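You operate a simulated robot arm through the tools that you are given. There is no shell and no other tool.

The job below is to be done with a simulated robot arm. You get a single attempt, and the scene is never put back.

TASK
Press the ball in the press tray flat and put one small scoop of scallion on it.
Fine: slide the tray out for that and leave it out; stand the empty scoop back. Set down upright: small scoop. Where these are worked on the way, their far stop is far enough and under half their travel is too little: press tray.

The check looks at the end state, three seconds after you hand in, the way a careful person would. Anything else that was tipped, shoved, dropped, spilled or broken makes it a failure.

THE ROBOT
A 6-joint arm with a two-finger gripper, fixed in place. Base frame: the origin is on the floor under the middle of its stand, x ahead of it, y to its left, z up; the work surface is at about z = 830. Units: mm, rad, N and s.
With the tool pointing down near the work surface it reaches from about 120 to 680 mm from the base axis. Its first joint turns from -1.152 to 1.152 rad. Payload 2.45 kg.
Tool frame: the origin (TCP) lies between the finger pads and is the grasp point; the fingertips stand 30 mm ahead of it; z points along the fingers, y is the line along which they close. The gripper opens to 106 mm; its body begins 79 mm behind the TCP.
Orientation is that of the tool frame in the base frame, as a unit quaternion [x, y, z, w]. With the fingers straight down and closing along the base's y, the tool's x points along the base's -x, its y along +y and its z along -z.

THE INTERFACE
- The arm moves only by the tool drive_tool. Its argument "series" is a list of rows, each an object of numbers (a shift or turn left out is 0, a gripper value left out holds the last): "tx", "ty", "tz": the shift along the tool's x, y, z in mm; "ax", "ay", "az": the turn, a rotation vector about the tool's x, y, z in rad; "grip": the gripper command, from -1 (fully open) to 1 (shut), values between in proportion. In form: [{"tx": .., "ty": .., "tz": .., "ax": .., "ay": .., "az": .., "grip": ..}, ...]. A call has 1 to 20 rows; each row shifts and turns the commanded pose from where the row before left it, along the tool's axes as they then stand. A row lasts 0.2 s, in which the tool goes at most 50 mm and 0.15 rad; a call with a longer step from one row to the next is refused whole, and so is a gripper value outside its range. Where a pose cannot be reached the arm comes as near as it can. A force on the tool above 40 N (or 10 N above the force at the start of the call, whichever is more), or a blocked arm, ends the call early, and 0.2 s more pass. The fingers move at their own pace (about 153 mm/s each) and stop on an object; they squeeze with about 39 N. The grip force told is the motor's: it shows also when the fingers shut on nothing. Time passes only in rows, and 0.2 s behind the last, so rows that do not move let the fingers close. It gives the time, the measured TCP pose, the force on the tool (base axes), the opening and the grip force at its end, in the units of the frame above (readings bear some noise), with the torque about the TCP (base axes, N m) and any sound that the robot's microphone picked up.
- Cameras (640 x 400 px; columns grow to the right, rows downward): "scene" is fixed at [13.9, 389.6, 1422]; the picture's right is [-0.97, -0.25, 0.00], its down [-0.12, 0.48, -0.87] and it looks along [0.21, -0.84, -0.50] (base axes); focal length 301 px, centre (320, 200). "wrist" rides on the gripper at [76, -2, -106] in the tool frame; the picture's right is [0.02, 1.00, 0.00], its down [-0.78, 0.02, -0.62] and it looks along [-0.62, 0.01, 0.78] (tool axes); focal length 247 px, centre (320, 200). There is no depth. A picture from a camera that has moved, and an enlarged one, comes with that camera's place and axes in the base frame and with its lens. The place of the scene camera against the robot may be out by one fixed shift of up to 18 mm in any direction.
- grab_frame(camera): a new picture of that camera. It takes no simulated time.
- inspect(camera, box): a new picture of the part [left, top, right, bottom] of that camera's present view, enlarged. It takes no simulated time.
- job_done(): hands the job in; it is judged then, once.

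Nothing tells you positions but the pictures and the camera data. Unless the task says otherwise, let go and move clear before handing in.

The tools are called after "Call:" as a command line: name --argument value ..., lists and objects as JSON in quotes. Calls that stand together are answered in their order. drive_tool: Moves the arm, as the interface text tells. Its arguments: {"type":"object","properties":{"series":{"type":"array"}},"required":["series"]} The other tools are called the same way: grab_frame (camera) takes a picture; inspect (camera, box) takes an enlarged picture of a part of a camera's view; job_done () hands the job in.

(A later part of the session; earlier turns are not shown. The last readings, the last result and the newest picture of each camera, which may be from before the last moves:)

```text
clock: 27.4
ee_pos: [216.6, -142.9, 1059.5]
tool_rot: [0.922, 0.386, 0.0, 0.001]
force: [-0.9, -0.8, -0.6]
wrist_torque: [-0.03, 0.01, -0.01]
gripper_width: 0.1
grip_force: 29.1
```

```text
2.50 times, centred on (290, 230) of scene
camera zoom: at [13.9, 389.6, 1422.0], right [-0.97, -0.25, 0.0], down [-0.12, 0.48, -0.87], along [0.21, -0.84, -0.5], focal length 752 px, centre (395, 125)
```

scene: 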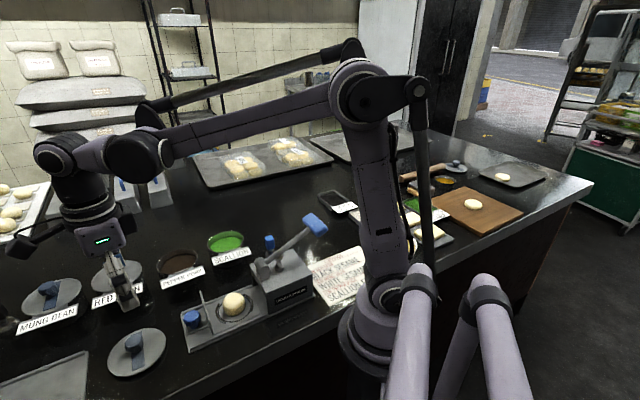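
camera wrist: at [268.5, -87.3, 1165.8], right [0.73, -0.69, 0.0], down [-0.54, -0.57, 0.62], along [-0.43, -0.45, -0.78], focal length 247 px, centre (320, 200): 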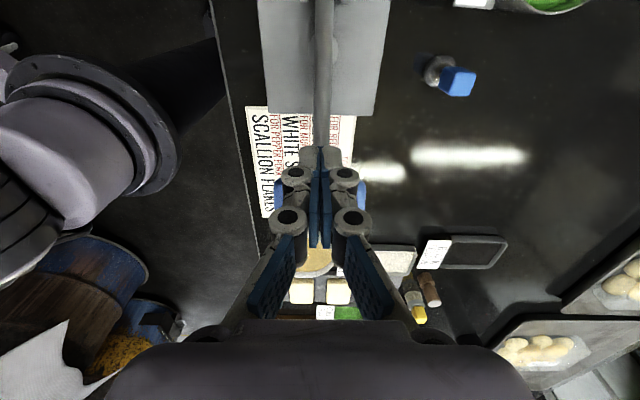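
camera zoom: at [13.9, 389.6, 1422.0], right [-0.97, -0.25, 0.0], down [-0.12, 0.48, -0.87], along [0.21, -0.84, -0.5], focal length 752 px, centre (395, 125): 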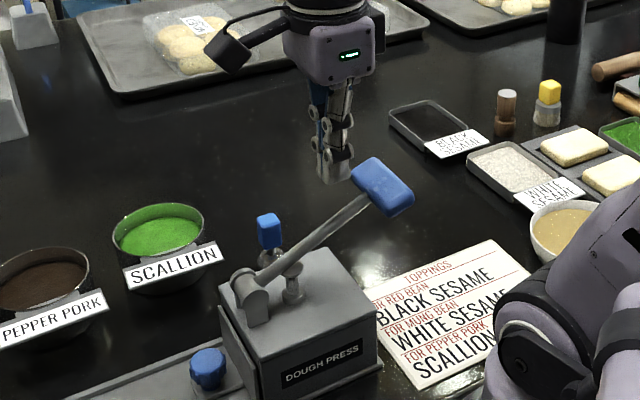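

The bar is centred in line with the tool, directly behind the fingertips. I lift 12 mm, move 40 mm over it, and come down softly to contact.

Call:
drive_tool --series '[{"tz": -14, "grip": 1}, {"tx": -40}, {"tz": 8}, {}]'

Call:
inspect --camera "scene" --box '[240, 170, 360, 270]'

Call:
grab_frame --camera "wrist"

```text
clock: 28.4
ee_pos: [188.6, -174.0, 1066.0]
tool_rot: [0.923, 0.386, 0.0, 0.001]
force: [-0.2, 0.5, -0.5]
wrist_torque: [0.0, 0.0, 0.02]
gripper_width: 0.1
grip_force: 28.8
```

```text
4.00 times, centred on (300, 220) of scene
camera zoom: at [13.9, 389.6, 1422.0], right [-0.97, -0.25, 0.0], down [-0.12, 0.48, -0.87], along [0.21, -0.84, -0.5], focal length 1203 px, centre (400, 120)
```

zoom: 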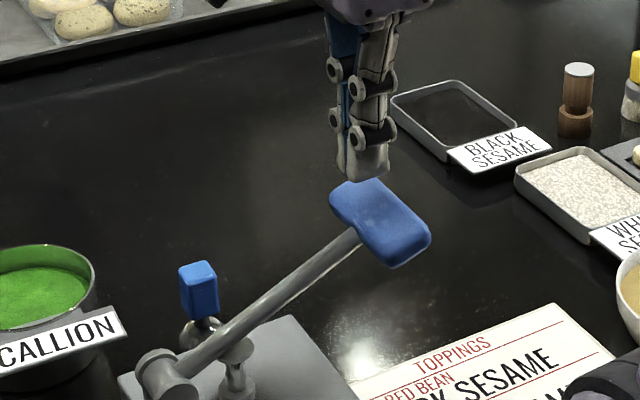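

```text
taken
camera wrist: at [241.4, -118.9, 1172.0], right [0.73, -0.69, 0.0], down [-0.54, -0.57, 0.62], along [-0.43, -0.45, -0.78], focal length 247 px, centre (320, 200)
```

wrist: 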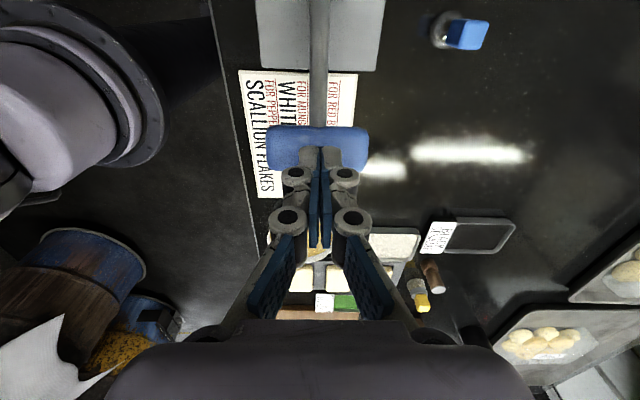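

The fingertips are centred over the bar. Descend gently to touch.

Call:
drive_tool --series '[{"tz": 5}, {"tz": 4}, {"tz": 4}, {"tz": 3}]'

```text
clock: 29.4
ee_pos: [187.9, -173.5, 1053.0]
tool_rot: [0.923, 0.386, 0.0, 0.002]
force: [-0.1, -1.4, -0.7]
wrist_torque: [0.01, 0.0, 0.02]
gripper_width: 0.0
grip_force: 28.8
```

Call:
drive_tool --series '[{"tz": 3}, {"tz": 3}, {"tz": 3}]'

Call:
inspect --camera "scene" --box '[240, 170, 360, 270]'

```text
clock: 30.2
ee_pos: [188.6, -172.5, 1043.6]
tool_rot: [0.922, 0.386, 0.0, 0.0]
force: [0.4, -0.7, -0.6]
wrist_torque: [0.01, 0.01, 0.03]
gripper_width: 0.0
grip_force: 29.2
```

```text
4.00 times, centred on (300, 220) of scene
camera zoom: at [13.9, 389.6, 1422.0], right [-0.97, -0.25, 0.0], down [-0.12, 0.48, -0.87], along [0.21, -0.84, -0.5], focal length 1203 px, centre (400, 120)
```

zoom: 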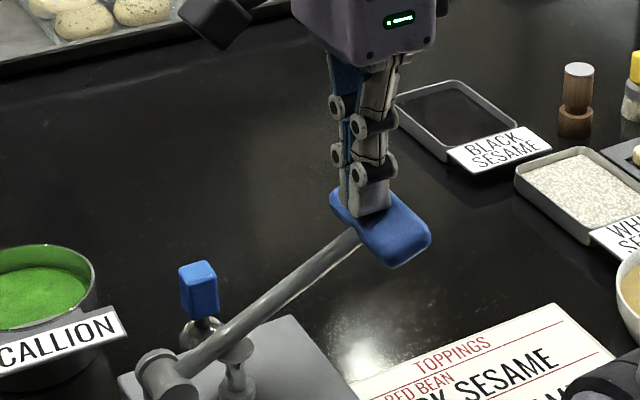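

The fingertips are about at the bar surface. I now push down following the lever's arc in small rows.

Call:
drive_tool --series '[{"tx": -2, "tz": 5}, {"tx": -3, "tz": 6}, {"tx": -2.6, "tz": 6}, {"tx": -2.6, "tz": 6}]'

Call:
inspect --camera "scene" --box '[220, 170, 360, 290]'

```text
clock: 31.2
ee_pos: [181.8, -181.2, 1020.7]
tool_rot: [0.923, 0.386, 0.0, 0.001]
force: [0.9, 0.7, 0.7]
wrist_torque: [0.0, 0.02, 0.0]
gripper_width: 0.0
grip_force: 28.7
```

```text
3.33 times, centred on (290, 230) of scene
camera zoom: at [13.9, 389.6, 1422.0], right [-0.97, -0.25, 0.0], down [-0.12, 0.48, -0.87], along [0.21, -0.84, -0.5], focal length 1002 px, centre (420, 100)
```

zoom: 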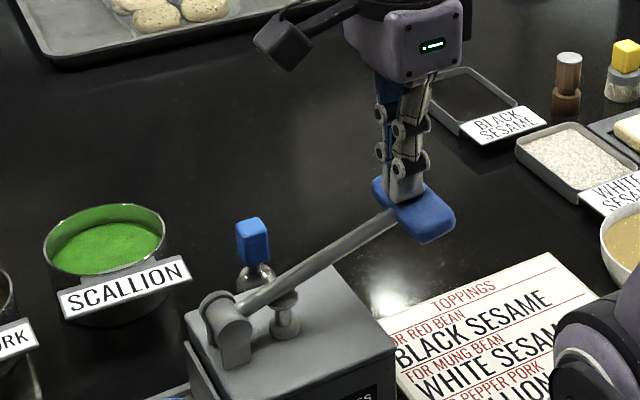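

The lever follows with almost no force. Continue down.

Call:
drive_tool --series '[{"tx": -2.3, "tz": 6}, {"tx": -2.1, "tz": 6}, {"tx": -1.8, "tz": 6}, {"tx": -1.5, "tz": 6}]'

Call:
inspect --camera "scene" --box '[220, 170, 360, 290]'

```text
clock: 32.2
ee_pos: [176.3, -184.9, 995.3]
tool_rot: [0.922, 0.386, 0.0, 0.001]
force: [0.3, 0.4, 1.2]
wrist_torque: [0.02, -0.01, 0.03]
gripper_width: 6.1
grip_force: 28.7
```

```text
3.33 times, centred on (290, 230) of scene
camera zoom: at [13.9, 389.6, 1422.0], right [-0.97, -0.25, 0.0], down [-0.12, 0.48, -0.87], along [0.21, -0.84, -0.5], focal length 1002 px, centre (420, 100)
```

zoom: 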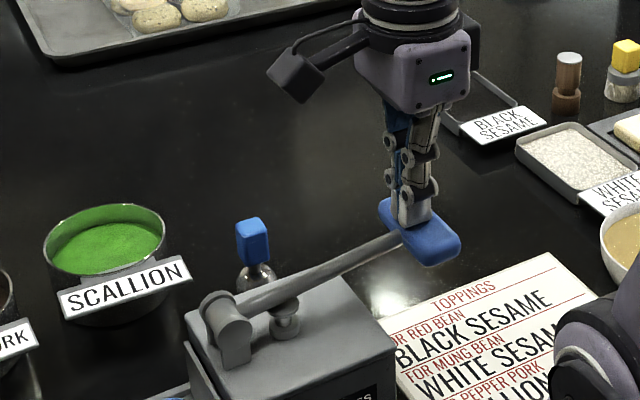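

Call:
drive_tool --series '[{"tx": -1.2, "tz": 6, "grip": 1}, {"tx": -1, "tz": 6}, {"tx": -0.6, "tz": 5}]'

Call:
inspect --camera "scene" --box '[220, 170, 360, 290]'

Call:
grab_frame --camera "wrist"

```text
clock: 33.0
ee_pos: [174.3, -188.7, 979.5]
tool_rot: [0.923, 0.385, 0.001, 0.0]
force: [-0.8, 0.0, 0.5]
wrist_torque: [0.02, 0.05, -0.02]
gripper_width: 6.1
grip_force: 28.2
```

```text
3.33 times, centred on (290, 230) of scene
camera zoom: at [13.9, 389.6, 1422.0], right [-0.97, -0.25, 0.0], down [-0.12, 0.48, -0.87], along [0.21, -0.84, -0.5], focal length 1002 px, centre (420, 100)
```

zoom: 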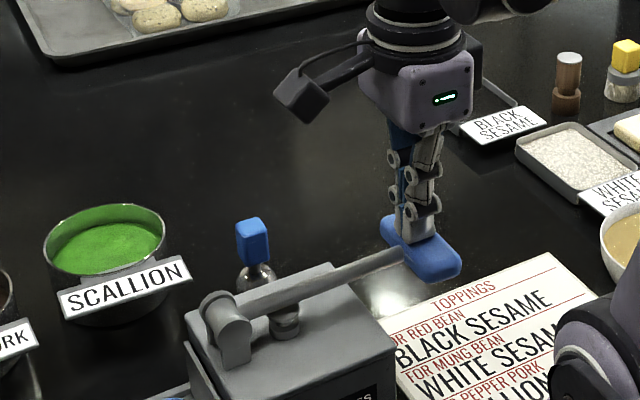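

```text
taken
camera wrist: at [227.2, -133.0, 1085.4], right [0.73, -0.69, 0.0], down [-0.54, -0.57, 0.62], along [-0.43, -0.45, -0.78], focal length 247 px, centre (320, 200)
```

wrist: 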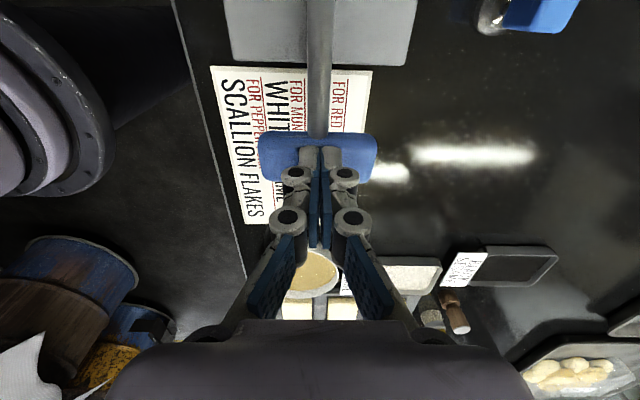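

The lever is nearly level and the plunger is going in. Continue until a stop is felt.

Call:
drive_tool --series '[{"tx": -0.4, "tz": 5}, {"tx": -0.2, "tz": 5}, {"tz": 5}]'

Call:
inspect --camera "scene" --box '[220, 170, 360, 290]'

```text
clock: 33.8
ee_pos: [174.4, -188.9, 963.9]
tool_rot: [0.923, 0.385, 0.001, 0.001]
force: [-1.1, 0.1, 1.2]
wrist_torque: [0.0, -0.01, 0.02]
gripper_width: 6.1
grip_force: 29.0
```

```text
3.33 times, centred on (290, 230) of scene
camera zoom: at [13.9, 389.6, 1422.0], right [-0.97, -0.25, 0.0], down [-0.12, 0.48, -0.87], along [0.21, -0.84, -0.5], focal length 1002 px, centre (420, 100)
```

zoom: 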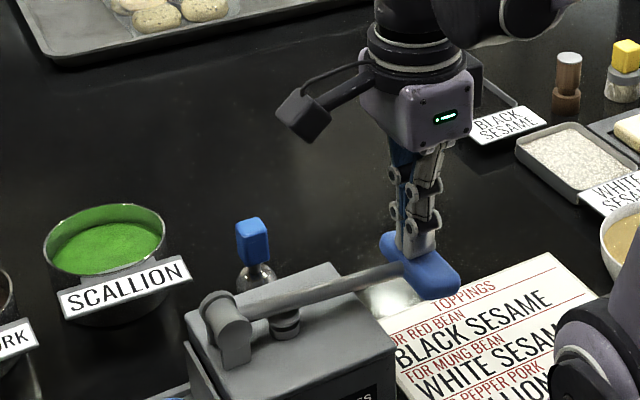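

Call:
drive_tool --series '[{"tz": 5}, {"tz": 5}, {"tx": 0.3, "tz": 4}]'

Call:
inspect --camera "scene" --box '[220, 170, 360, 290]'

```text
clock: 34.6
ee_pos: [175.7, -188.3, 949.9]
tool_rot: [0.922, 0.386, 0.0, 0.0]
force: [-0.1, -0.7, 1.2]
wrist_torque: [-0.02, -0.01, 0.0]
gripper_width: 5.8
grip_force: 28.4
```

```text
3.33 times, centred on (290, 230) of scene
camera zoom: at [13.9, 389.6, 1422.0], right [-0.97, -0.25, 0.0], down [-0.12, 0.48, -0.87], along [0.21, -0.84, -0.5], focal length 1002 px, centre (420, 100)
```

zoom: 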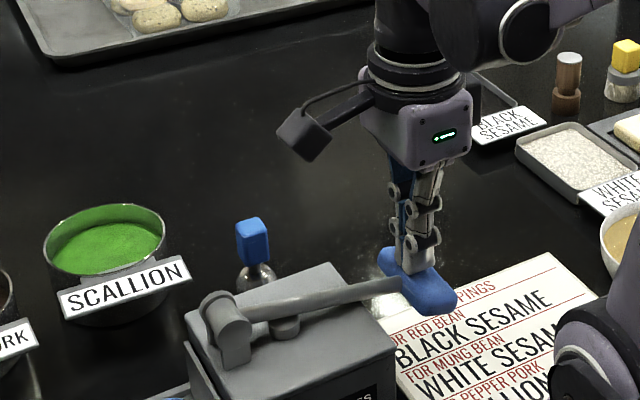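

Call:
drive_tool --series '[{"tx": 0.3, "tz": 4}, {"tx": 0.5, "tz": 4}]'

Call:
inspect --camera "scene" --box '[230, 200, 350, 300]'

```text
clock: 35.2
ee_pos: [175.6, -188.2, 945.9]
tool_rot: [0.922, 0.386, -0.001, -0.001]
force: [-5.5, 2.0, 28.9]
wrist_torque: [0.28, -0.1, 0.08]
gripper_width: 5.9
grip_force: 28.4
stopped in row 2: the force on the tool passed its limit at 56 N (the readings are from after the stop); the commanded pose is now the measured one
```

```text
4.00 times, centred on (290, 250) of scene
camera zoom: at [13.6, 389.9, 1421.9], right [-0.97, -0.25, 0.0], down [-0.12, 0.48, -0.87], along [0.21, -0.84, -0.5], focal length 1203 px, centre (440, 0)
```

zoom: 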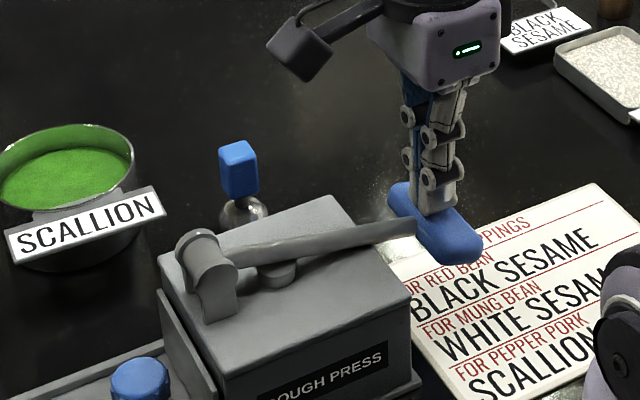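

A firm stop at the lever's low end (~29 N held, 56 N peak). I press slightly again and hold for a moment to make sure it's fully flattened.

Call:
drive_tool --series '[{"tz": 0.3}, {}, {}, {}]'

```text
clock: 36.2
ee_pos: [174.1, -188.3, 944.4]
tool_rot: [0.923, 0.386, 0.001, 0.0]
force: [-0.9, 4.0, 32.4]
wrist_torque: [0.34, -0.21, 0.07]
gripper_width: 6.1
grip_force: 28.6
```

Call:
drive_tool --series '[{"tz": 0.4}, {}]'

```text
clock: 36.8
ee_pos: [174.7, -188.1, 944.1]
tool_rot: [0.923, 0.386, 0.0, 0.0]
force: [-3.7, 0.9, 39.3]
wrist_torque: [0.33, -0.18, 0.04]
gripper_width: 5.8
grip_force: 28.7
```

It's rigid at the stop. I rise slowly and watch whether the lever springs back on its own.

Call:
drive_tool --series '[{"tz": -5}, {"tz": -10}, {"tz": -15}]'

Call:
inspect --camera "scene" --box '[220, 170, 360, 290]'

```text
clock: 37.6
ee_pos: [175.7, -185.5, 974.8]
tool_rot: [0.923, 0.386, 0.0, 0.0]
force: [0.2, 0.9, 1.1]
wrist_torque: [0.02, 0.0, 0.04]
gripper_width: 6.2
grip_force: 28.9
```

```text
3.33 times, centred on (290, 230) of scene
camera zoom: at [13.9, 389.7, 1421.9], right [-0.97, -0.25, 0.0], down [-0.12, 0.48, -0.87], along [0.21, -0.84, -0.5], focal length 1002 px, centre (420, 100)
```

zoom: 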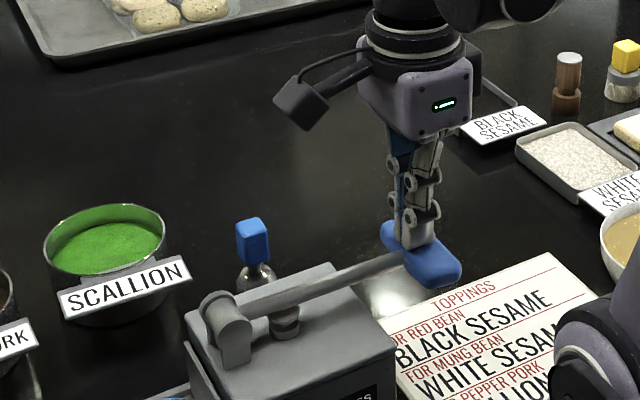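

The lever springs back with the tool. I follow it up gently along the arc and then lift clear.

Call:
drive_tool --series '[{"tz": -10, "tx": 1}, {"tz": -10, "tx": 2}, {"tz": -10, "tx": 3}, {"tz": -10, "tx": 4}, {"tz": -10, "tx": 4}, {"tz": -10, "tx": 4}, {"tz": -10}, {"tz": -20}, {"tz": -20}]'

Call:
grab_frame --camera "scene"

Call:
inspect --camera "scene" --box '[170, 170, 360, 330]'

Call:
grab_frame --camera "wrist"

```text
clock: 39.6
ee_pos: [189.8, -176.2, 1085.3]
tool_rot: [0.922, 0.386, 0.0, 0.0]
force: [0.7, 0.2, 0.1]
wrist_torque: [-0.01, 0.02, -0.01]
gripper_width: 0.0
grip_force: 28.3
```

```text
taken
```

scene: 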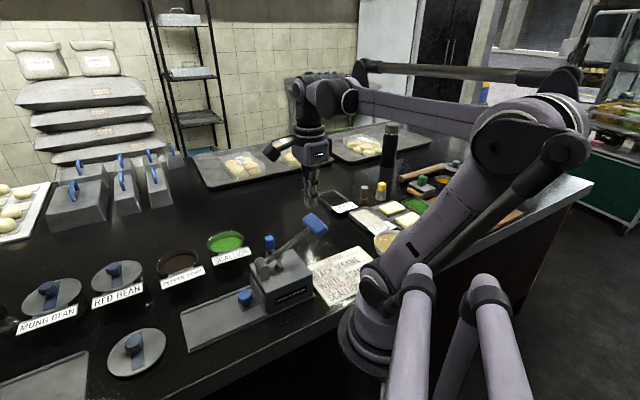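

```text
2.50 times, centred on (265, 250) of scene
camera zoom: at [13.9, 389.6, 1422.0], right [-0.97, -0.25, 0.0], down [-0.12, 0.48, -0.87], along [0.21, -0.84, -0.5], focal length 752 px, centre (458, 75)
```

zoom: 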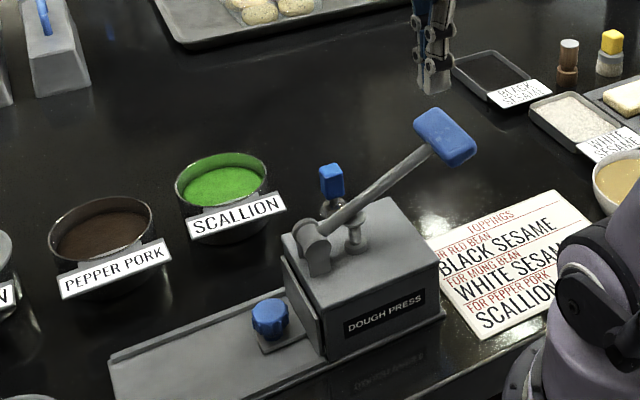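

```text
taken
camera wrist: at [242.4, -121.5, 1191.2], right [0.73, -0.69, 0.0], down [-0.54, -0.57, 0.62], along [-0.43, -0.45, -0.78], focal length 247 px, centre (320, 200)
```

wrist: 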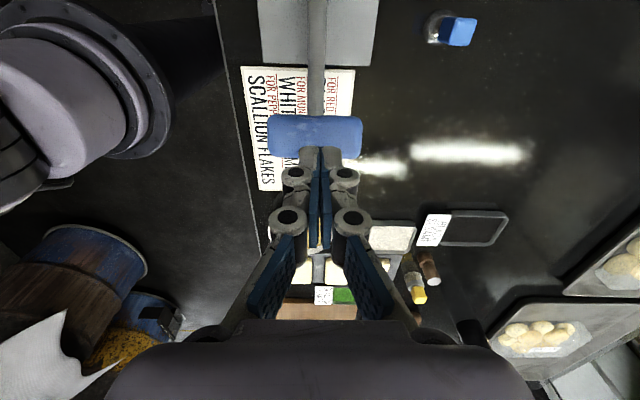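

The lever is back up. Now I return above the knob with the fingers opened to pull the tray out.

Call:
drive_tool --series '[{"tx": 45, "ty": -0.8}, {"tx": 45, "ty": -0.8}, {"tx": 45, "ty": -0.8, "grip": -0.1}, {"tx": 45, "ty": -1, "grip": -0.1}, {"tz": 40}, {"tz": 40}, {"tz": 40}, {}]'

Call:
grab_frame --camera "wrist"

Call:
inspect --camera "wrist" --box '[220, 60, 420, 240]'

```text
clock: 41.4
ee_pos: [313.2, -46.5, 959.8]
tool_rot: [0.923, 0.386, 0.0, 0.001]
force: [0.0, 0.1, -0.1]
wrist_torque: [-0.02, -0.02, 0.04]
gripper_width: 58.3
grip_force: 0.0
```

```text
taken
camera wrist: at [365.5, 8.7, 1066.1], right [0.73, -0.69, 0.0], down [-0.54, -0.57, 0.62], along [-0.43, -0.45, -0.78], focal length 247 px, centre (320, 200)
```

wrist: 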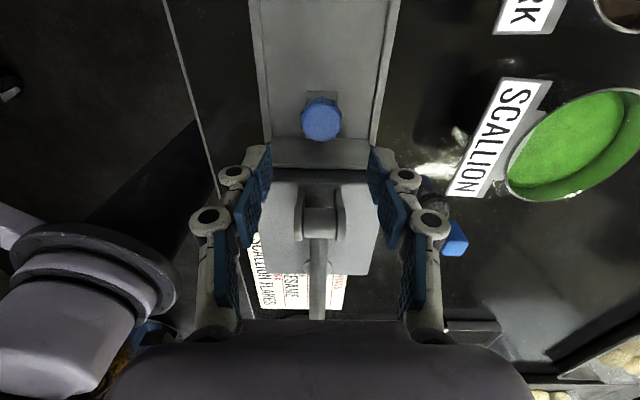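

```text
2.22 times, centred on (320, 150) of wrist
camera zoom: at [365.5, 8.7, 1066.1], right [0.73, -0.69, 0.0], down [-0.54, -0.57, 0.62], along [-0.43, -0.45, -0.78], focal length 549 px, centre (320, 311)
```

zoom: 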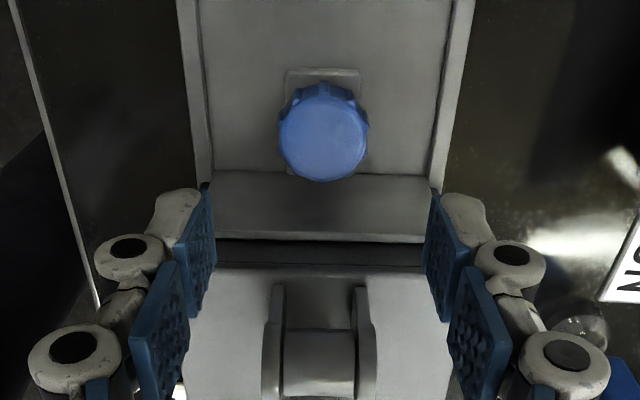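

Aligned on the knob. Descend and close.

Call:
drive_tool --series '[{"tz": 20, "tx": 0.5}, {"tz": 20}, {"tz": 20}, {"tz": 17}, {}, {"grip": 1}, {"grip": 1}, {"grip": 1}]'

```text
clock: 43.2
ee_pos: [314.0, -46.2, 887.1]
tool_rot: [0.922, 0.386, 0.001, 0.0]
force: [15.7, -14.9, -5.0]
wrist_torque: [-0.62, -0.12, -0.02]
gripper_width: 32.9
grip_force: 45.0
```

Gripped; I relieve the ~22 N sideways load by shifting 0.8 mm, then pull the tray out.

Call:
drive_tool --series '[{"ty": 0.8}, {}]'

```text
clock: 43.8
ee_pos: [314.9, -45.5, 888.0]
tool_rot: [0.923, 0.386, 0.001, 0.002]
force: [12.8, -13.9, 13.1]
wrist_torque: [-0.59, -0.23, -0.09]
gripper_width: 33.2
grip_force: 45.4
```

Call:
drive_tool --series '[{"ty": 1.0, "tz": -0.3}, {"tx": 5}, {"tx": 6}, {"tx": 6}]'

```text
clock: 44.8
ee_pos: [327.0, -34.2, 886.7]
tool_rot: [0.922, 0.386, 0.001, 0.001]
force: [10.6, -11.6, 11.1]
wrist_torque: [-0.32, -0.3, 0.06]
gripper_width: 33.1
grip_force: 44.8
```

Call:
drive_tool --series '[{"tx": 7, "ty": 0.4}, {"tx": 8}, {"tx": 8}, {"tx": 8}, {"tx": 8}, {"tx": 8}]'

Call:
inspect --camera "scene" --box '[140, 210, 330, 370]'

```text
clock: 46.2
ee_pos: [360.4, -1.2, 886.8]
tool_rot: [0.923, 0.386, 0.0, 0.002]
force: [11.4, -13.5, -26.7]
wrist_torque: [-0.23, -0.49, -0.02]
gripper_width: 33.0
grip_force: 45.0
```

```text
2.50 times, centred on (235, 290) of scene
camera zoom: at [14.5, 389.3, 1422.0], right [-0.97, -0.25, 0.0], down [-0.12, 0.48, -0.87], along [0.21, -0.84, -0.5], focal length 752 px, centre (532, -25)
```

zoom: 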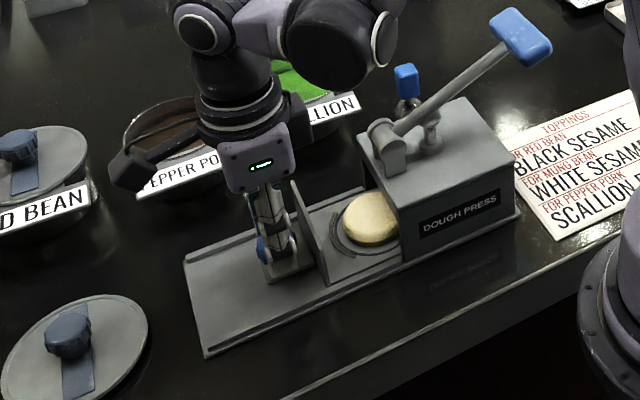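

The dough is flattened into a disc. Continue pulling out, easing the vertical load.

Call:
drive_tool --series '[{"tx": 6, "ty": 0.4, "tz": 0.6}, {"tx": 8}, {"tx": 8}, {"tx": 8}]'

```text
clock: 47.2
ee_pos: [380.2, 20.3, 886.4]
tool_rot: [0.923, 0.386, 0.0, 0.0]
force: [10.8, -11.7, 32.0]
wrist_torque: [-0.39, -0.34, 0.02]
gripper_width: 33.1
grip_force: 45.0
```

Call:
drive_tool --series '[{"tx": 6, "tz": -0.4}, {"tx": 6}, {"tx": 6}]'

```text
clock: 48.0
ee_pos: [392.6, 33.6, 886.1]
tool_rot: [0.923, 0.385, 0.001, 0.002]
force: [13.6, -16.0, 22.2]
wrist_torque: [-0.37, -0.42, 0.0]
gripper_width: 33.2
grip_force: 44.7
```

Call:
drive_tool --series '[{"tx": 3, "ty": 0.4, "tz": -0.3}, {"tx": 3}]'

Call:
inspect --camera "scene" --box '[140, 210, 330, 370]'

```text
clock: 48.6
ee_pos: [397.3, 36.1, 885.5]
tool_rot: [0.922, 0.387, 0.0, 0.0]
force: [9.7, -8.5, 12.3]
wrist_torque: [-0.59, -0.24, -0.05]
gripper_width: 33.2
grip_force: 45.1
```

```text
2.50 times, centred on (235, 290) of scene
camera zoom: at [14.0, 389.4, 1422.0], right [-0.97, -0.25, 0.0], down [-0.12, 0.48, -0.87], along [0.21, -0.84, -0.5], focal length 752 px, centre (532, -25)
```

zoom: 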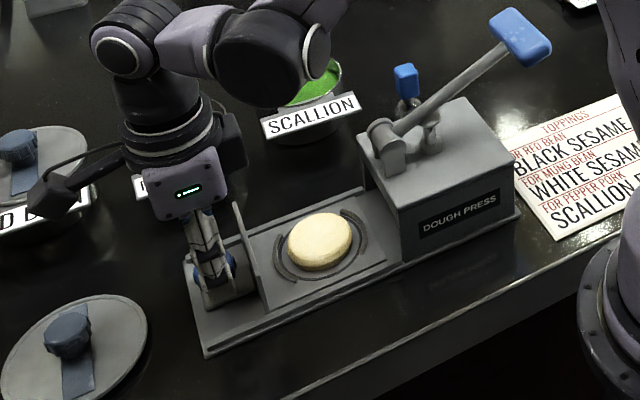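

The tray is back out where it started. One more small pull to check for the outer stop.

Call:
drive_tool --series '[{"tx": 2}, {"tx": 1.5}]'

```text
clock: 49.2
ee_pos: [398.1, 38.2, 885.8]
tool_rot: [0.923, 0.386, -0.001, 0.0]
force: [1.0, -17.8, -29.8]
wrist_torque: [-0.04, -0.34, -0.05]
gripper_width: 32.7
grip_force: 44.6
```

The outer stop is felt. Relax, release and rise.

Call:
drive_tool --series '[{"tx": -1.5}, {"grip": -0.1}, {"grip": -0.1}, {"tz": -20}, {"tz": -40}, {"tz": -45}, {"tz": -45}]'

Call:
grab_frame --camera "wrist"

Call:
inspect --camera "wrist" --box '[240, 90, 400, 290]'

Call:
inspect --camera "scene" --box '[170, 200, 340, 340]'

```text
clock: 50.8
ee_pos: [398.8, 41.8, 1037.8]
tool_rot: [0.922, 0.386, 0.0, 0.0]
force: [-0.4, -0.5, -0.6]
wrist_torque: [0.05, 0.04, 0.02]
gripper_width: 58.5
grip_force: 0.1
```

```text
taken
camera wrist: at [450.9, 96.8, 1143.6], right [0.73, -0.69, 0.0], down [-0.54, -0.57, 0.62], along [-0.43, -0.45, -0.78], focal length 247 px, centre (320, 200)
```

wrist: 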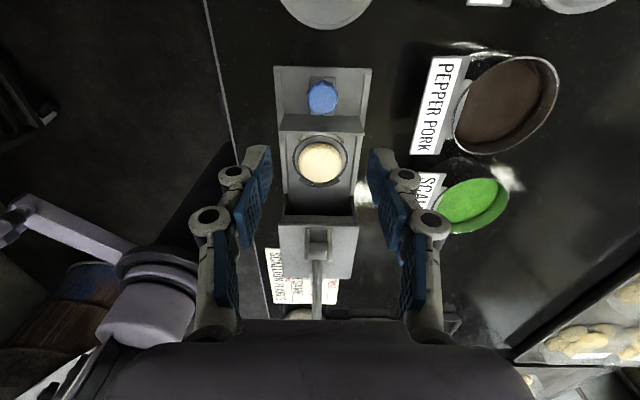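

```text
2.00 times, centred on (320, 190) of wrist
camera zoom: at [450.9, 96.8, 1143.6], right [0.73, -0.69, 0.0], down [-0.54, -0.57, 0.62], along [-0.43, -0.45, -0.78], focal length 494 px, centre (320, 220)
```

zoom: 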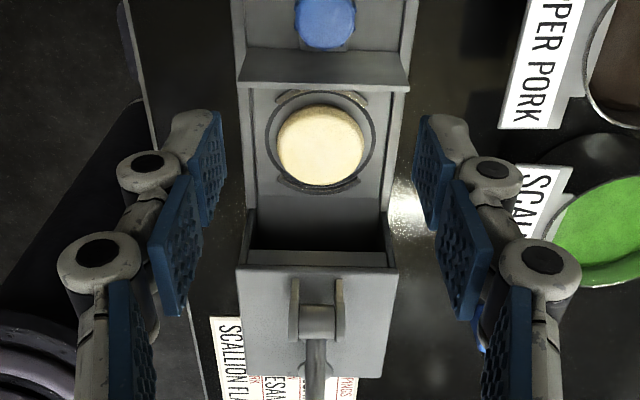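

```text
2.86 times, centred on (255, 270) of scene
camera zoom: at [13.9, 389.6, 1422.0], right [-0.97, -0.25, 0.0], down [-0.12, 0.48, -0.87], along [0.21, -0.84, -0.5], focal length 859 px, centre (506, 0)
```

zoom: 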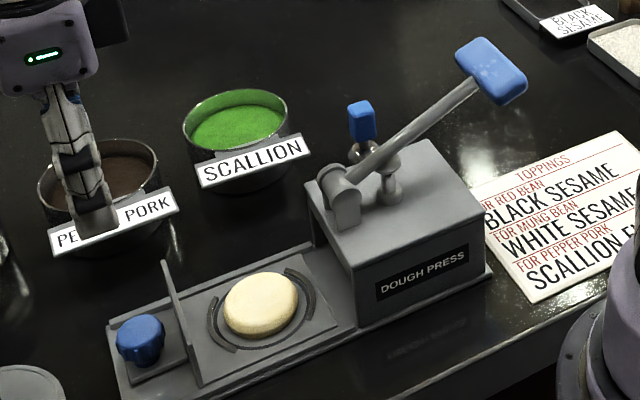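

The pressed disc sits in the tray at about (336,-24) and the tray is fully out. Next the scoop at about (327,-237): I yaw 90° so the fingers close on its flat faces and move above it.

Call:
drive_tool --series '[{"az": -0.143, "tz": -10}, {"az": -0.143, "tz": -10}, {"az": -0.143, "tz": -10}, {"az": -0.143, "tz": -10}, {"az": -0.143, "tz": -10}, {"az": -0.143, "tz": -10}, {"az": -0.143}, {"az": -0.143}, {"az": -0.143}, {"az": -0.143}, {"az": -0.141}, {"tx": -20.7, "ty": -35.6}, {"tx": -20.7, "ty": -35.6}, {"tx": -20.7, "ty": -35.6}, {"tx": -20.7, "ty": -35.6}, {"tx": -20.7, "ty": -35.6}, {"tx": -20.7, "ty": -35.6}, {"tx": -20.7, "ty": -35.6}, {"tz": 45}, {"tz": 45}]'

Call:
grab_frame --camera "wrist"

Call:
inspect --camera "wrist" --box '[260, 90, 380, 210]'

```text
clock: 55.0
ee_pos: [325.3, -234.8, 1007.9]
tool_rot: [0.379, 0.925, 0.0, 0.0]
force: [-0.1, -0.5, 0.1]
wrist_torque: [0.0, -0.03, 0.03]
gripper_width: 58.2
grip_force: 0.0
```

```text
taken
camera wrist: at [270.5, -183.7, 1113.5], right [0.69, 0.73, 0.0], down [0.57, -0.54, 0.62], along [0.45, -0.43, -0.78], focal length 247 px, centre (320, 200)
```

wrist: 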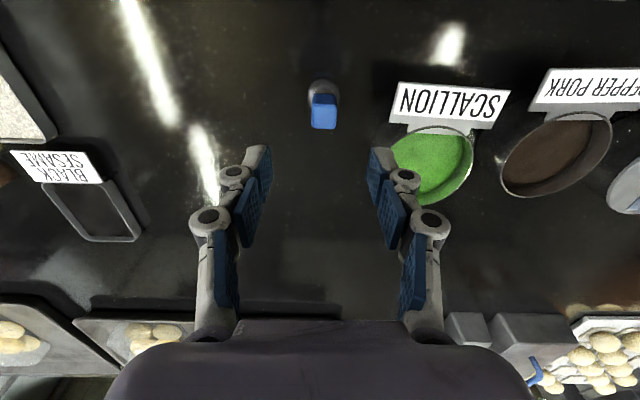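

```text
3.33 times, centred on (320, 150) of wrist
camera zoom: at [270.5, -183.7, 1113.5], right [0.69, 0.73, 0.0], down [0.57, -0.54, 0.62], along [0.45, -0.43, -0.78], focal length 823 px, centre (320, 367)
```

zoom: 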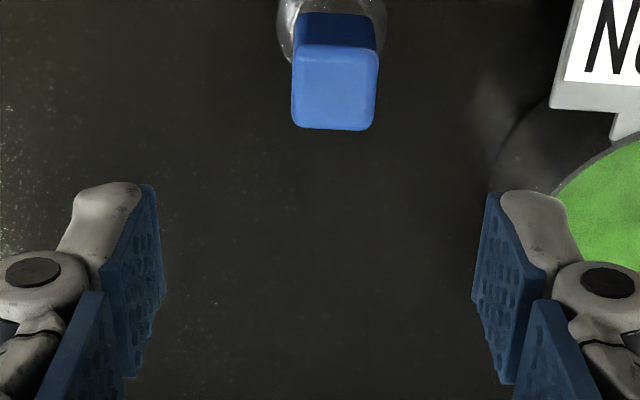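

The handle is square to the fingers; its top centre is about (329.5,-235.5,895). I correct a few mm, lower to just above it and check.

Call:
drive_tool --series '[{"tx": -3.5, "ty": 2.9, "tz": 20}, {"tz": 20}, {"tz": 20}, {}]'

Call:
grab_frame --camera "wrist"

Call:
inspect --camera "wrist" --box '[250, 90, 390, 220]'

Call:
inspect --camera "scene" --box '[200, 180, 320, 280]'

```text
clock: 56.0
ee_pos: [333.2, -238.5, 946.8]
tool_rot: [0.379, 0.925, 0.0, 0.0]
force: [0.5, -0.2, 0.1]
wrist_torque: [-0.04, -0.01, 0.02]
gripper_width: 58.2
grip_force: 0.1
```

```text
taken
camera wrist: at [276.8, -186.9, 1052.6], right [0.69, 0.73, 0.0], down [0.57, -0.54, 0.62], along [0.45, -0.43, -0.78], focal length 247 px, centre (320, 200)
```

wrist: 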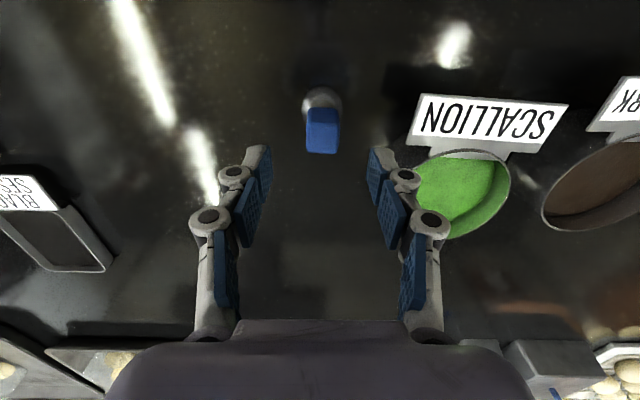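

```text
3.08 times, centred on (320, 155) of wrist
camera zoom: at [276.8, -186.9, 1052.6], right [0.69, 0.73, 0.0], down [0.57, -0.54, 0.62], along [0.45, -0.43, -0.78], focal length 760 px, centre (320, 338)
```

zoom: 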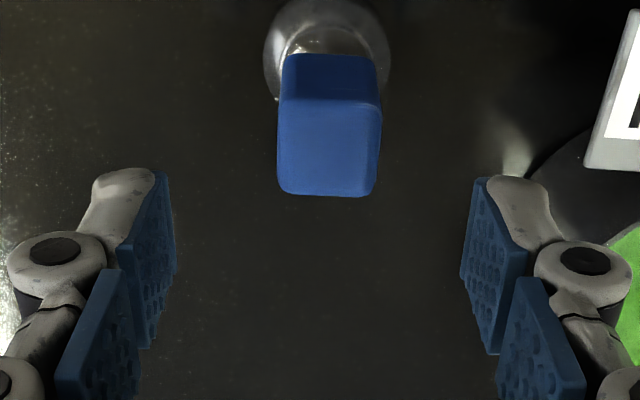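

```text
4.00 times, centred on (260, 230) of scene
camera zoom: at [13.9, 389.6, 1422.0], right [-0.97, -0.25, 0.0], down [-0.12, 0.48, -0.87], along [0.21, -0.84, -0.5], focal length 1203 px, centre (560, 80)
```

zoom: 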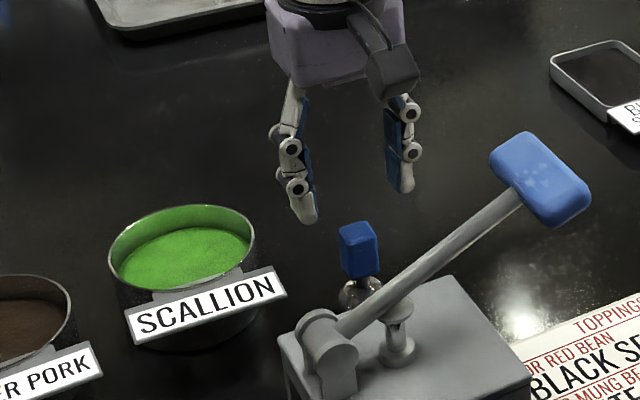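

Small correction again (4 mm along the tool x), then descend around the handle to z≈890 and stop before closing.

Call:
drive_tool --series '[{"tx": 4.4, "ty": 1.6, "tz": 15}, {"tz": 15}, {"tz": 15}, {"tz": 11}, {}]'

Call:
grab_frame --camera "wrist"

Call:
inspect --camera "scene" --box '[200, 180, 320, 280]'

```text
clock: 57.2
ee_pos: [328.7, -235.5, 890.0]
tool_rot: [0.38, 0.925, 0.0, 0.0]
force: [0.6, -0.7, 0.2]
wrist_torque: [0.0, 0.02, -0.01]
gripper_width: 58.3
grip_force: 0.0
```

```text
taken
camera wrist: at [273.6, -185.5, 996.4], right [0.69, 0.73, 0.0], down [0.57, -0.54, 0.62], along [0.45, -0.43, -0.78], focal length 247 px, centre (320, 200)
```

wrist: 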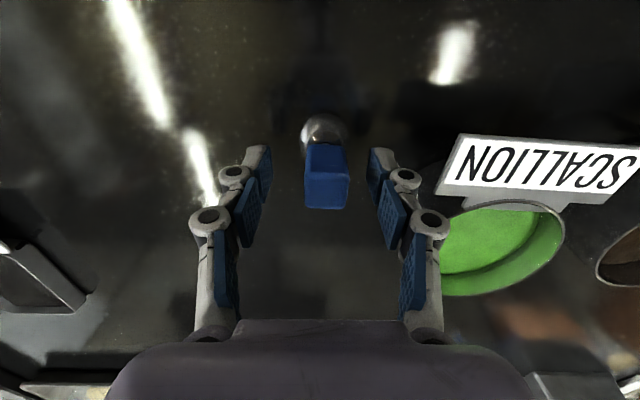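

```text
4.00 times, centred on (260, 230) of scene
camera zoom: at [13.9, 389.6, 1422.0], right [-0.97, -0.25, 0.0], down [-0.12, 0.48, -0.87], along [0.21, -0.84, -0.5], focal length 1203 px, centre (560, 80)
```

zoom: 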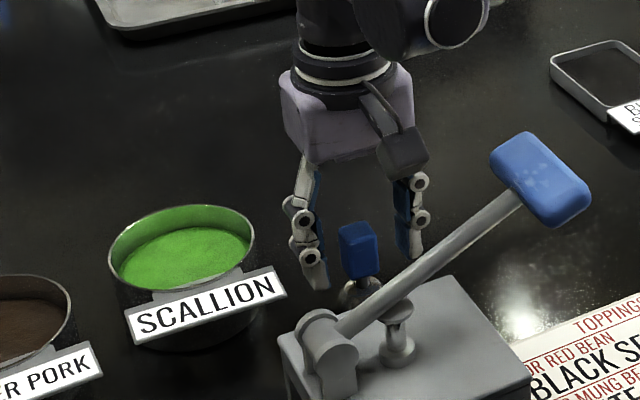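

The handle sits ~3.5 mm toward the right finger; I shift to centre it and close gently.

Call:
drive_tool --series '[{"ty": 3.5}, {}, {"grip": 0.4}, {"grip": 1}, {"grip": 1}, {"grip": 1}]'

Call:
grab_frame --camera "wrist"

Call:
inspect --camera "scene" --box '[200, 180, 320, 280]'

```text
clock: 58.6
ee_pos: [331.3, -233.3, 891.0]
tool_rot: [0.38, 0.925, 0.0, 0.001]
force: [0.4, 0.3, 0.3]
wrist_torque: [0.08, -0.05, -0.01]
gripper_width: 21.8
grip_force: 39.1
```

```text
taken
camera wrist: at [276.1, -182.2, 997.1], right [0.69, 0.73, 0.0], down [0.57, -0.54, 0.62], along [0.45, -0.43, -0.78], focal length 247 px, centre (320, 200)
```

wrist: 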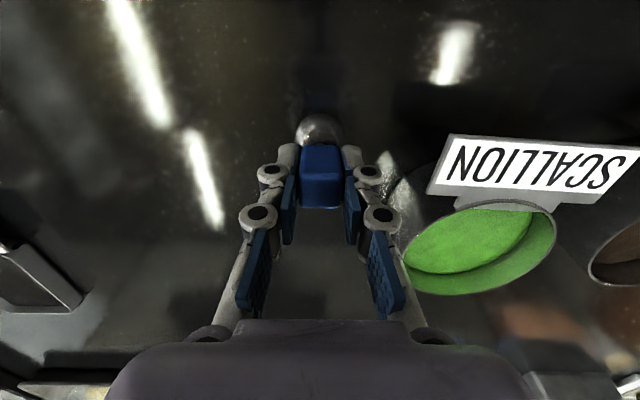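

```text
4.00 times, centred on (260, 230) of scene
camera zoom: at [13.9, 389.6, 1422.0], right [-0.97, -0.25, 0.0], down [-0.12, 0.48, -0.87], along [0.21, -0.84, -0.5], focal length 1203 px, centre (560, 80)
```

zoom: 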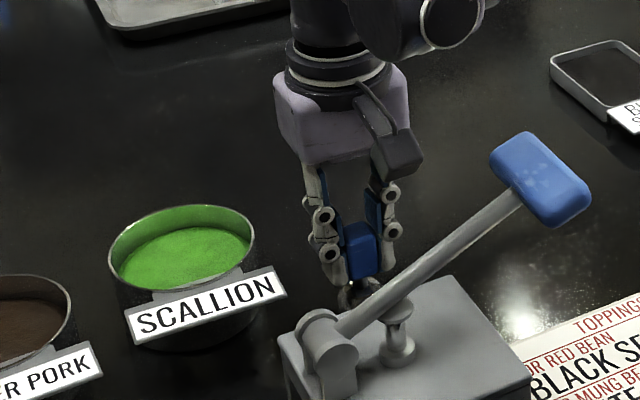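

The scoop is held (21.8 mm grip; TCP (331.3,-233.3,891) at its stand). I lift it straight up and then tilt it toward the scene camera to see what its mouth looks like.

Call:
drive_tool --series '[{"tz": -10, "grip": 1}, {"tz": -20}, {"tz": -40}, {"tz": -45}, {"tz": -45}, {"tz": -45}]'

Call:
grab_frame --camera "wrist"

Call:
inspect --camera "scene" --box '[210, 130, 310, 260]'

```text
clock: 60.0
ee_pos: [333.3, -234.7, 1095.5]
tool_rot: [0.38, 0.925, 0.0, -0.001]
force: [-0.3, 0.6, -0.4]
wrist_torque: [-0.01, -0.03, 0.02]
gripper_width: 0.0
grip_force: 29.0
```

```text
taken
camera wrist: at [277.7, -182.2, 1201.6], right [0.69, 0.73, 0.0], down [0.57, -0.54, 0.62], along [0.45, -0.43, -0.78], focal length 247 px, centre (320, 200)
```

wrist: 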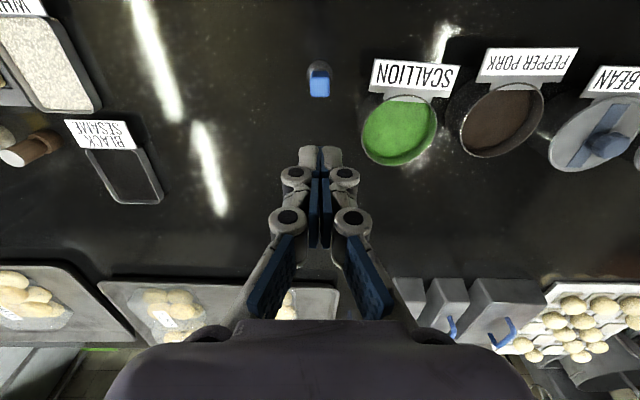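

```text
3.08 times, centred on (260, 195) of scene
camera zoom: at [13.9, 389.6, 1422.0], right [-0.97, -0.25, 0.0], down [-0.12, 0.48, -0.87], along [0.21, -0.84, -0.5], focal length 925 px, centre (505, 215)
```

zoom: 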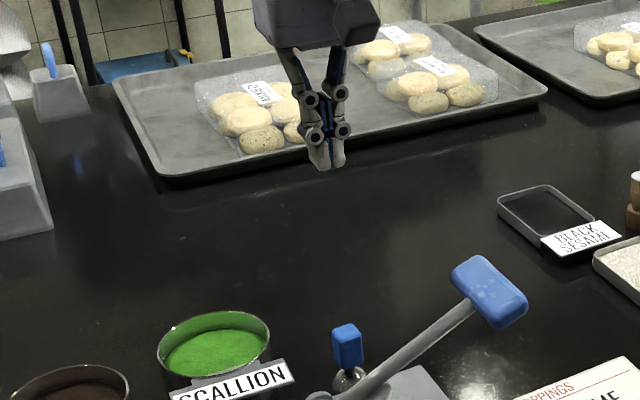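

The scoop slipped out and stayed standing at its place (fingers shut on nothing). I check it's unmoved and upright before regrasping deeper on the handle.

Call:
inspect --camera "wrist" --box '[280, 40, 360, 120]'

Call:
inspect --camera "scene" --box '[240, 220, 320, 280]'

```text
5.00 times, centred on (320, 80) of wrist
camera zoom: at [277.7, -182.2, 1201.6], right [0.69, 0.73, 0.0], down [0.57, -0.54, 0.62], along [0.45, -0.43, -0.78], focal length 1235 px, centre (320, 800)
```

zoom: 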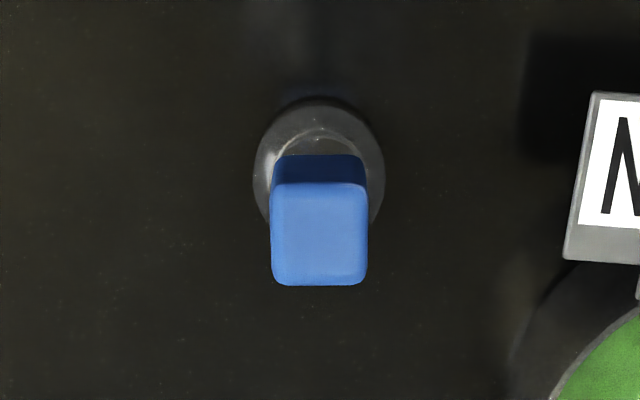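

```text
6.67 times, centred on (280, 250) of scene
camera zoom: at [13.9, 389.6, 1422.0], right [-0.97, -0.25, 0.0], down [-0.12, 0.48, -0.87], along [0.21, -0.84, -0.5], focal length 2005 px, centre (587, -133)
```

zoom: 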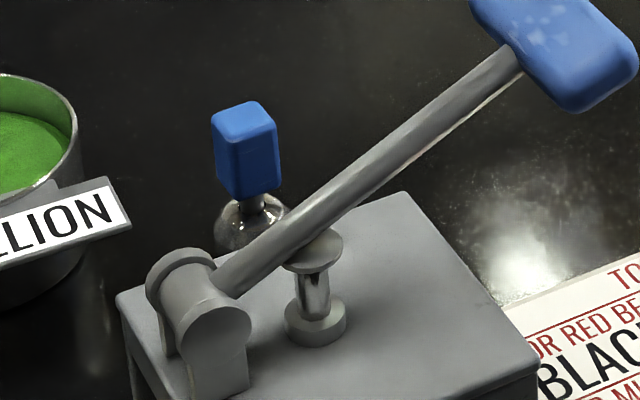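

It still stands upright at the same spot. I reopen, come back down deeper (TCP ≈ 881), regrasp, and lift slowly while monitoring the grip.

Call:
drive_tool --series '[{"grip": -0.1}, {"tz": 45}, {"tz": 45}, {"tz": 45}, {}]'

Call:
inspect --camera "wrist" --box '[250, 90, 390, 220]'

```text
clock: 61.2
ee_pos: [332.9, -233.5, 959.6]
tool_rot: [0.379, 0.925, 0.0, 0.0]
force: [0.8, 0.0, 0.6]
wrist_torque: [0.01, 0.0, 0.01]
gripper_width: 58.5
grip_force: 0.1
```

```text
3.08 times, centred on (320, 155) of wrist
camera zoom: at [277.8, -181.2, 1066.4], right [0.69, 0.73, 0.0], down [0.57, -0.54, 0.62], along [0.45, -0.43, -0.78], focal length 760 px, centre (320, 338)
```

zoom: 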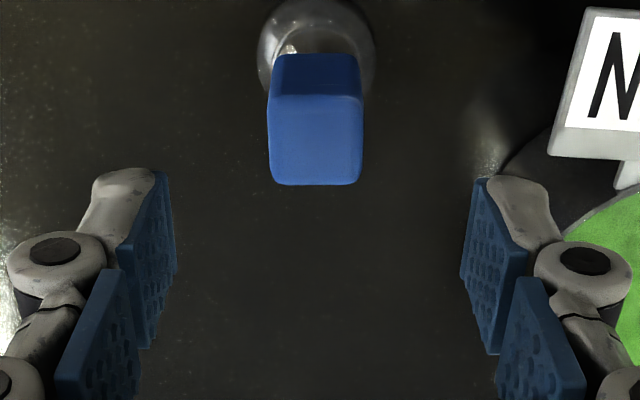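

Call:
drive_tool --series '[{"ty": -1.5, "tz": 20}, {"tz": 20}, {"tz": 20}, {"tz": 12}, {"tz": 6}, {}]'

Call:
grab_frame --camera "wrist"

```text
clock: 62.6
ee_pos: [330.0, -232.4, 882.7]
tool_rot: [0.379, 0.926, 0.0, 0.0]
force: [0.3, -0.2, 0.9]
wrist_torque: [-0.02, -0.02, 0.03]
gripper_width: 58.3
grip_force: 0.0
```

```text
taken
camera wrist: at [275.0, -180.9, 989.4], right [0.69, 0.73, 0.0], down [0.57, -0.54, 0.62], along [0.45, -0.43, -0.78], focal length 247 px, centre (320, 200)
```

wrist: 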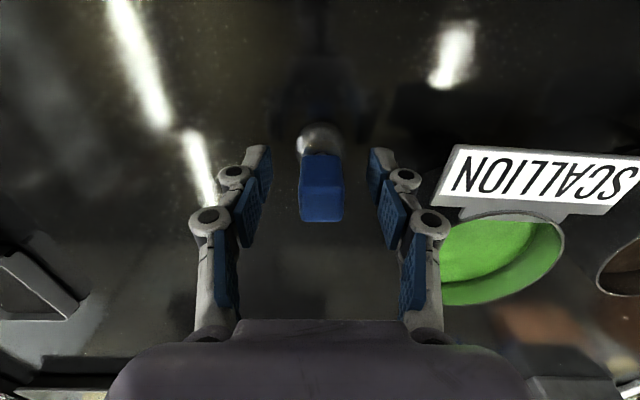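

Call:
drive_tool --series '[{"grip": 0.4}, {"grip": 1}, {"grip": 1}, {"grip": 1}, {"tz": -2}, {"tz": -3}, {"tz": -3}]'

Call:
inspect --camera "wrist" --box '[250, 100, 390, 240]'

Call:
inspect --camera "scene" --box '[230, 210, 310, 270]'

```text
clock: 64.2
ee_pos: [330.5, -234.1, 892.6]
tool_rot: [0.379, 0.925, 0.0, 0.0]
force: [0.0, 0.3, -1.4]
wrist_torque: [-0.02, 0.02, -0.02]
gripper_width: 21.7
grip_force: 39.0
```

```text
2.86 times, centred on (320, 170) of wrist
camera zoom: at [274.6, -182.1, 998.3], right [0.69, 0.73, 0.0], down [0.57, -0.54, 0.62], along [0.45, -0.43, -0.78], focal length 706 px, centre (320, 286)
```

zoom: 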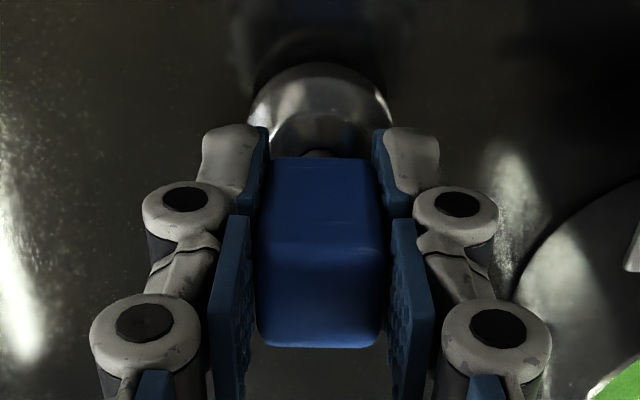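

```text
6.67 times, centred on (270, 240) of scene
camera zoom: at [13.9, 389.6, 1422.0], right [-0.97, -0.25, 0.0], down [-0.12, 0.48, -0.87], along [0.21, -0.84, -0.5], focal length 2005 px, centre (653, -67)
```

zoom: 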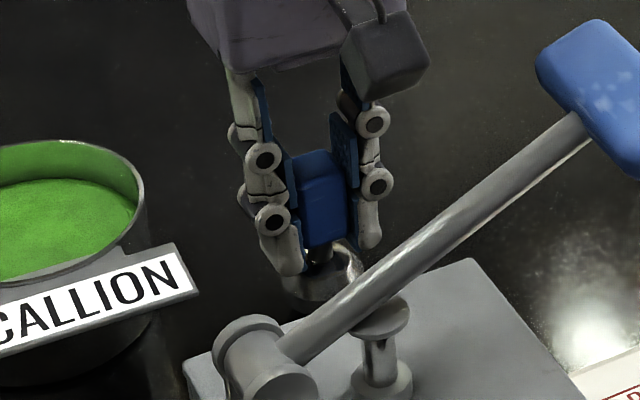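

Call:
drive_tool --series '[{"tz": -5}, {"tz": -6}, {"tz": -8}, {"tz": -8}, {"tz": -8}, {}]'

Call:
inspect --camera "wrist" --box '[250, 100, 390, 240]'

Call:
inspect --camera "scene" --box '[230, 190, 310, 270]'

```text
clock: 65.6
ee_pos: [331.5, -233.9, 925.5]
tool_rot: [0.379, 0.925, 0.0, 0.001]
force: [-1.0, 0.3, -1.3]
wrist_torque: [-0.01, -0.01, -0.02]
gripper_width: 21.3
grip_force: 39.5
```

```text
2.86 times, centred on (320, 170) of wrist
camera zoom: at [276.0, -182.4, 1031.9], right [0.69, 0.73, 0.0], down [0.57, -0.54, 0.62], along [0.45, -0.43, -0.78], focal length 706 px, centre (320, 286)
```

zoom: 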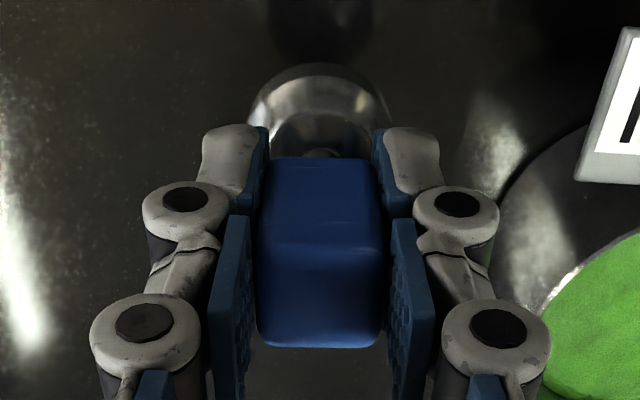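

```text
5.00 times, centred on (270, 230) of scene
camera zoom: at [13.9, 389.6, 1422.0], right [-0.97, -0.25, 0.0], down [-0.12, 0.48, -0.87], along [0.21, -0.84, -0.5], focal length 1504 px, centre (570, 50)
```

zoom: 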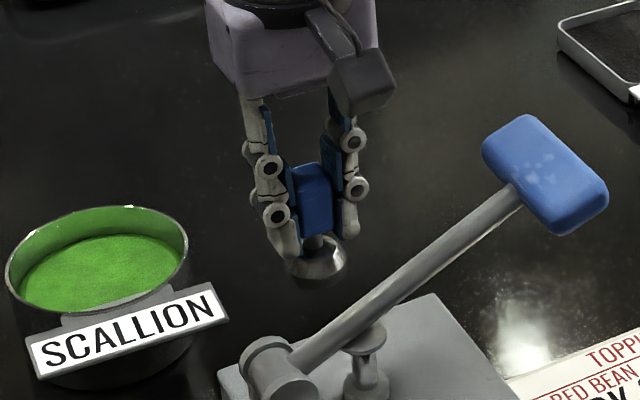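

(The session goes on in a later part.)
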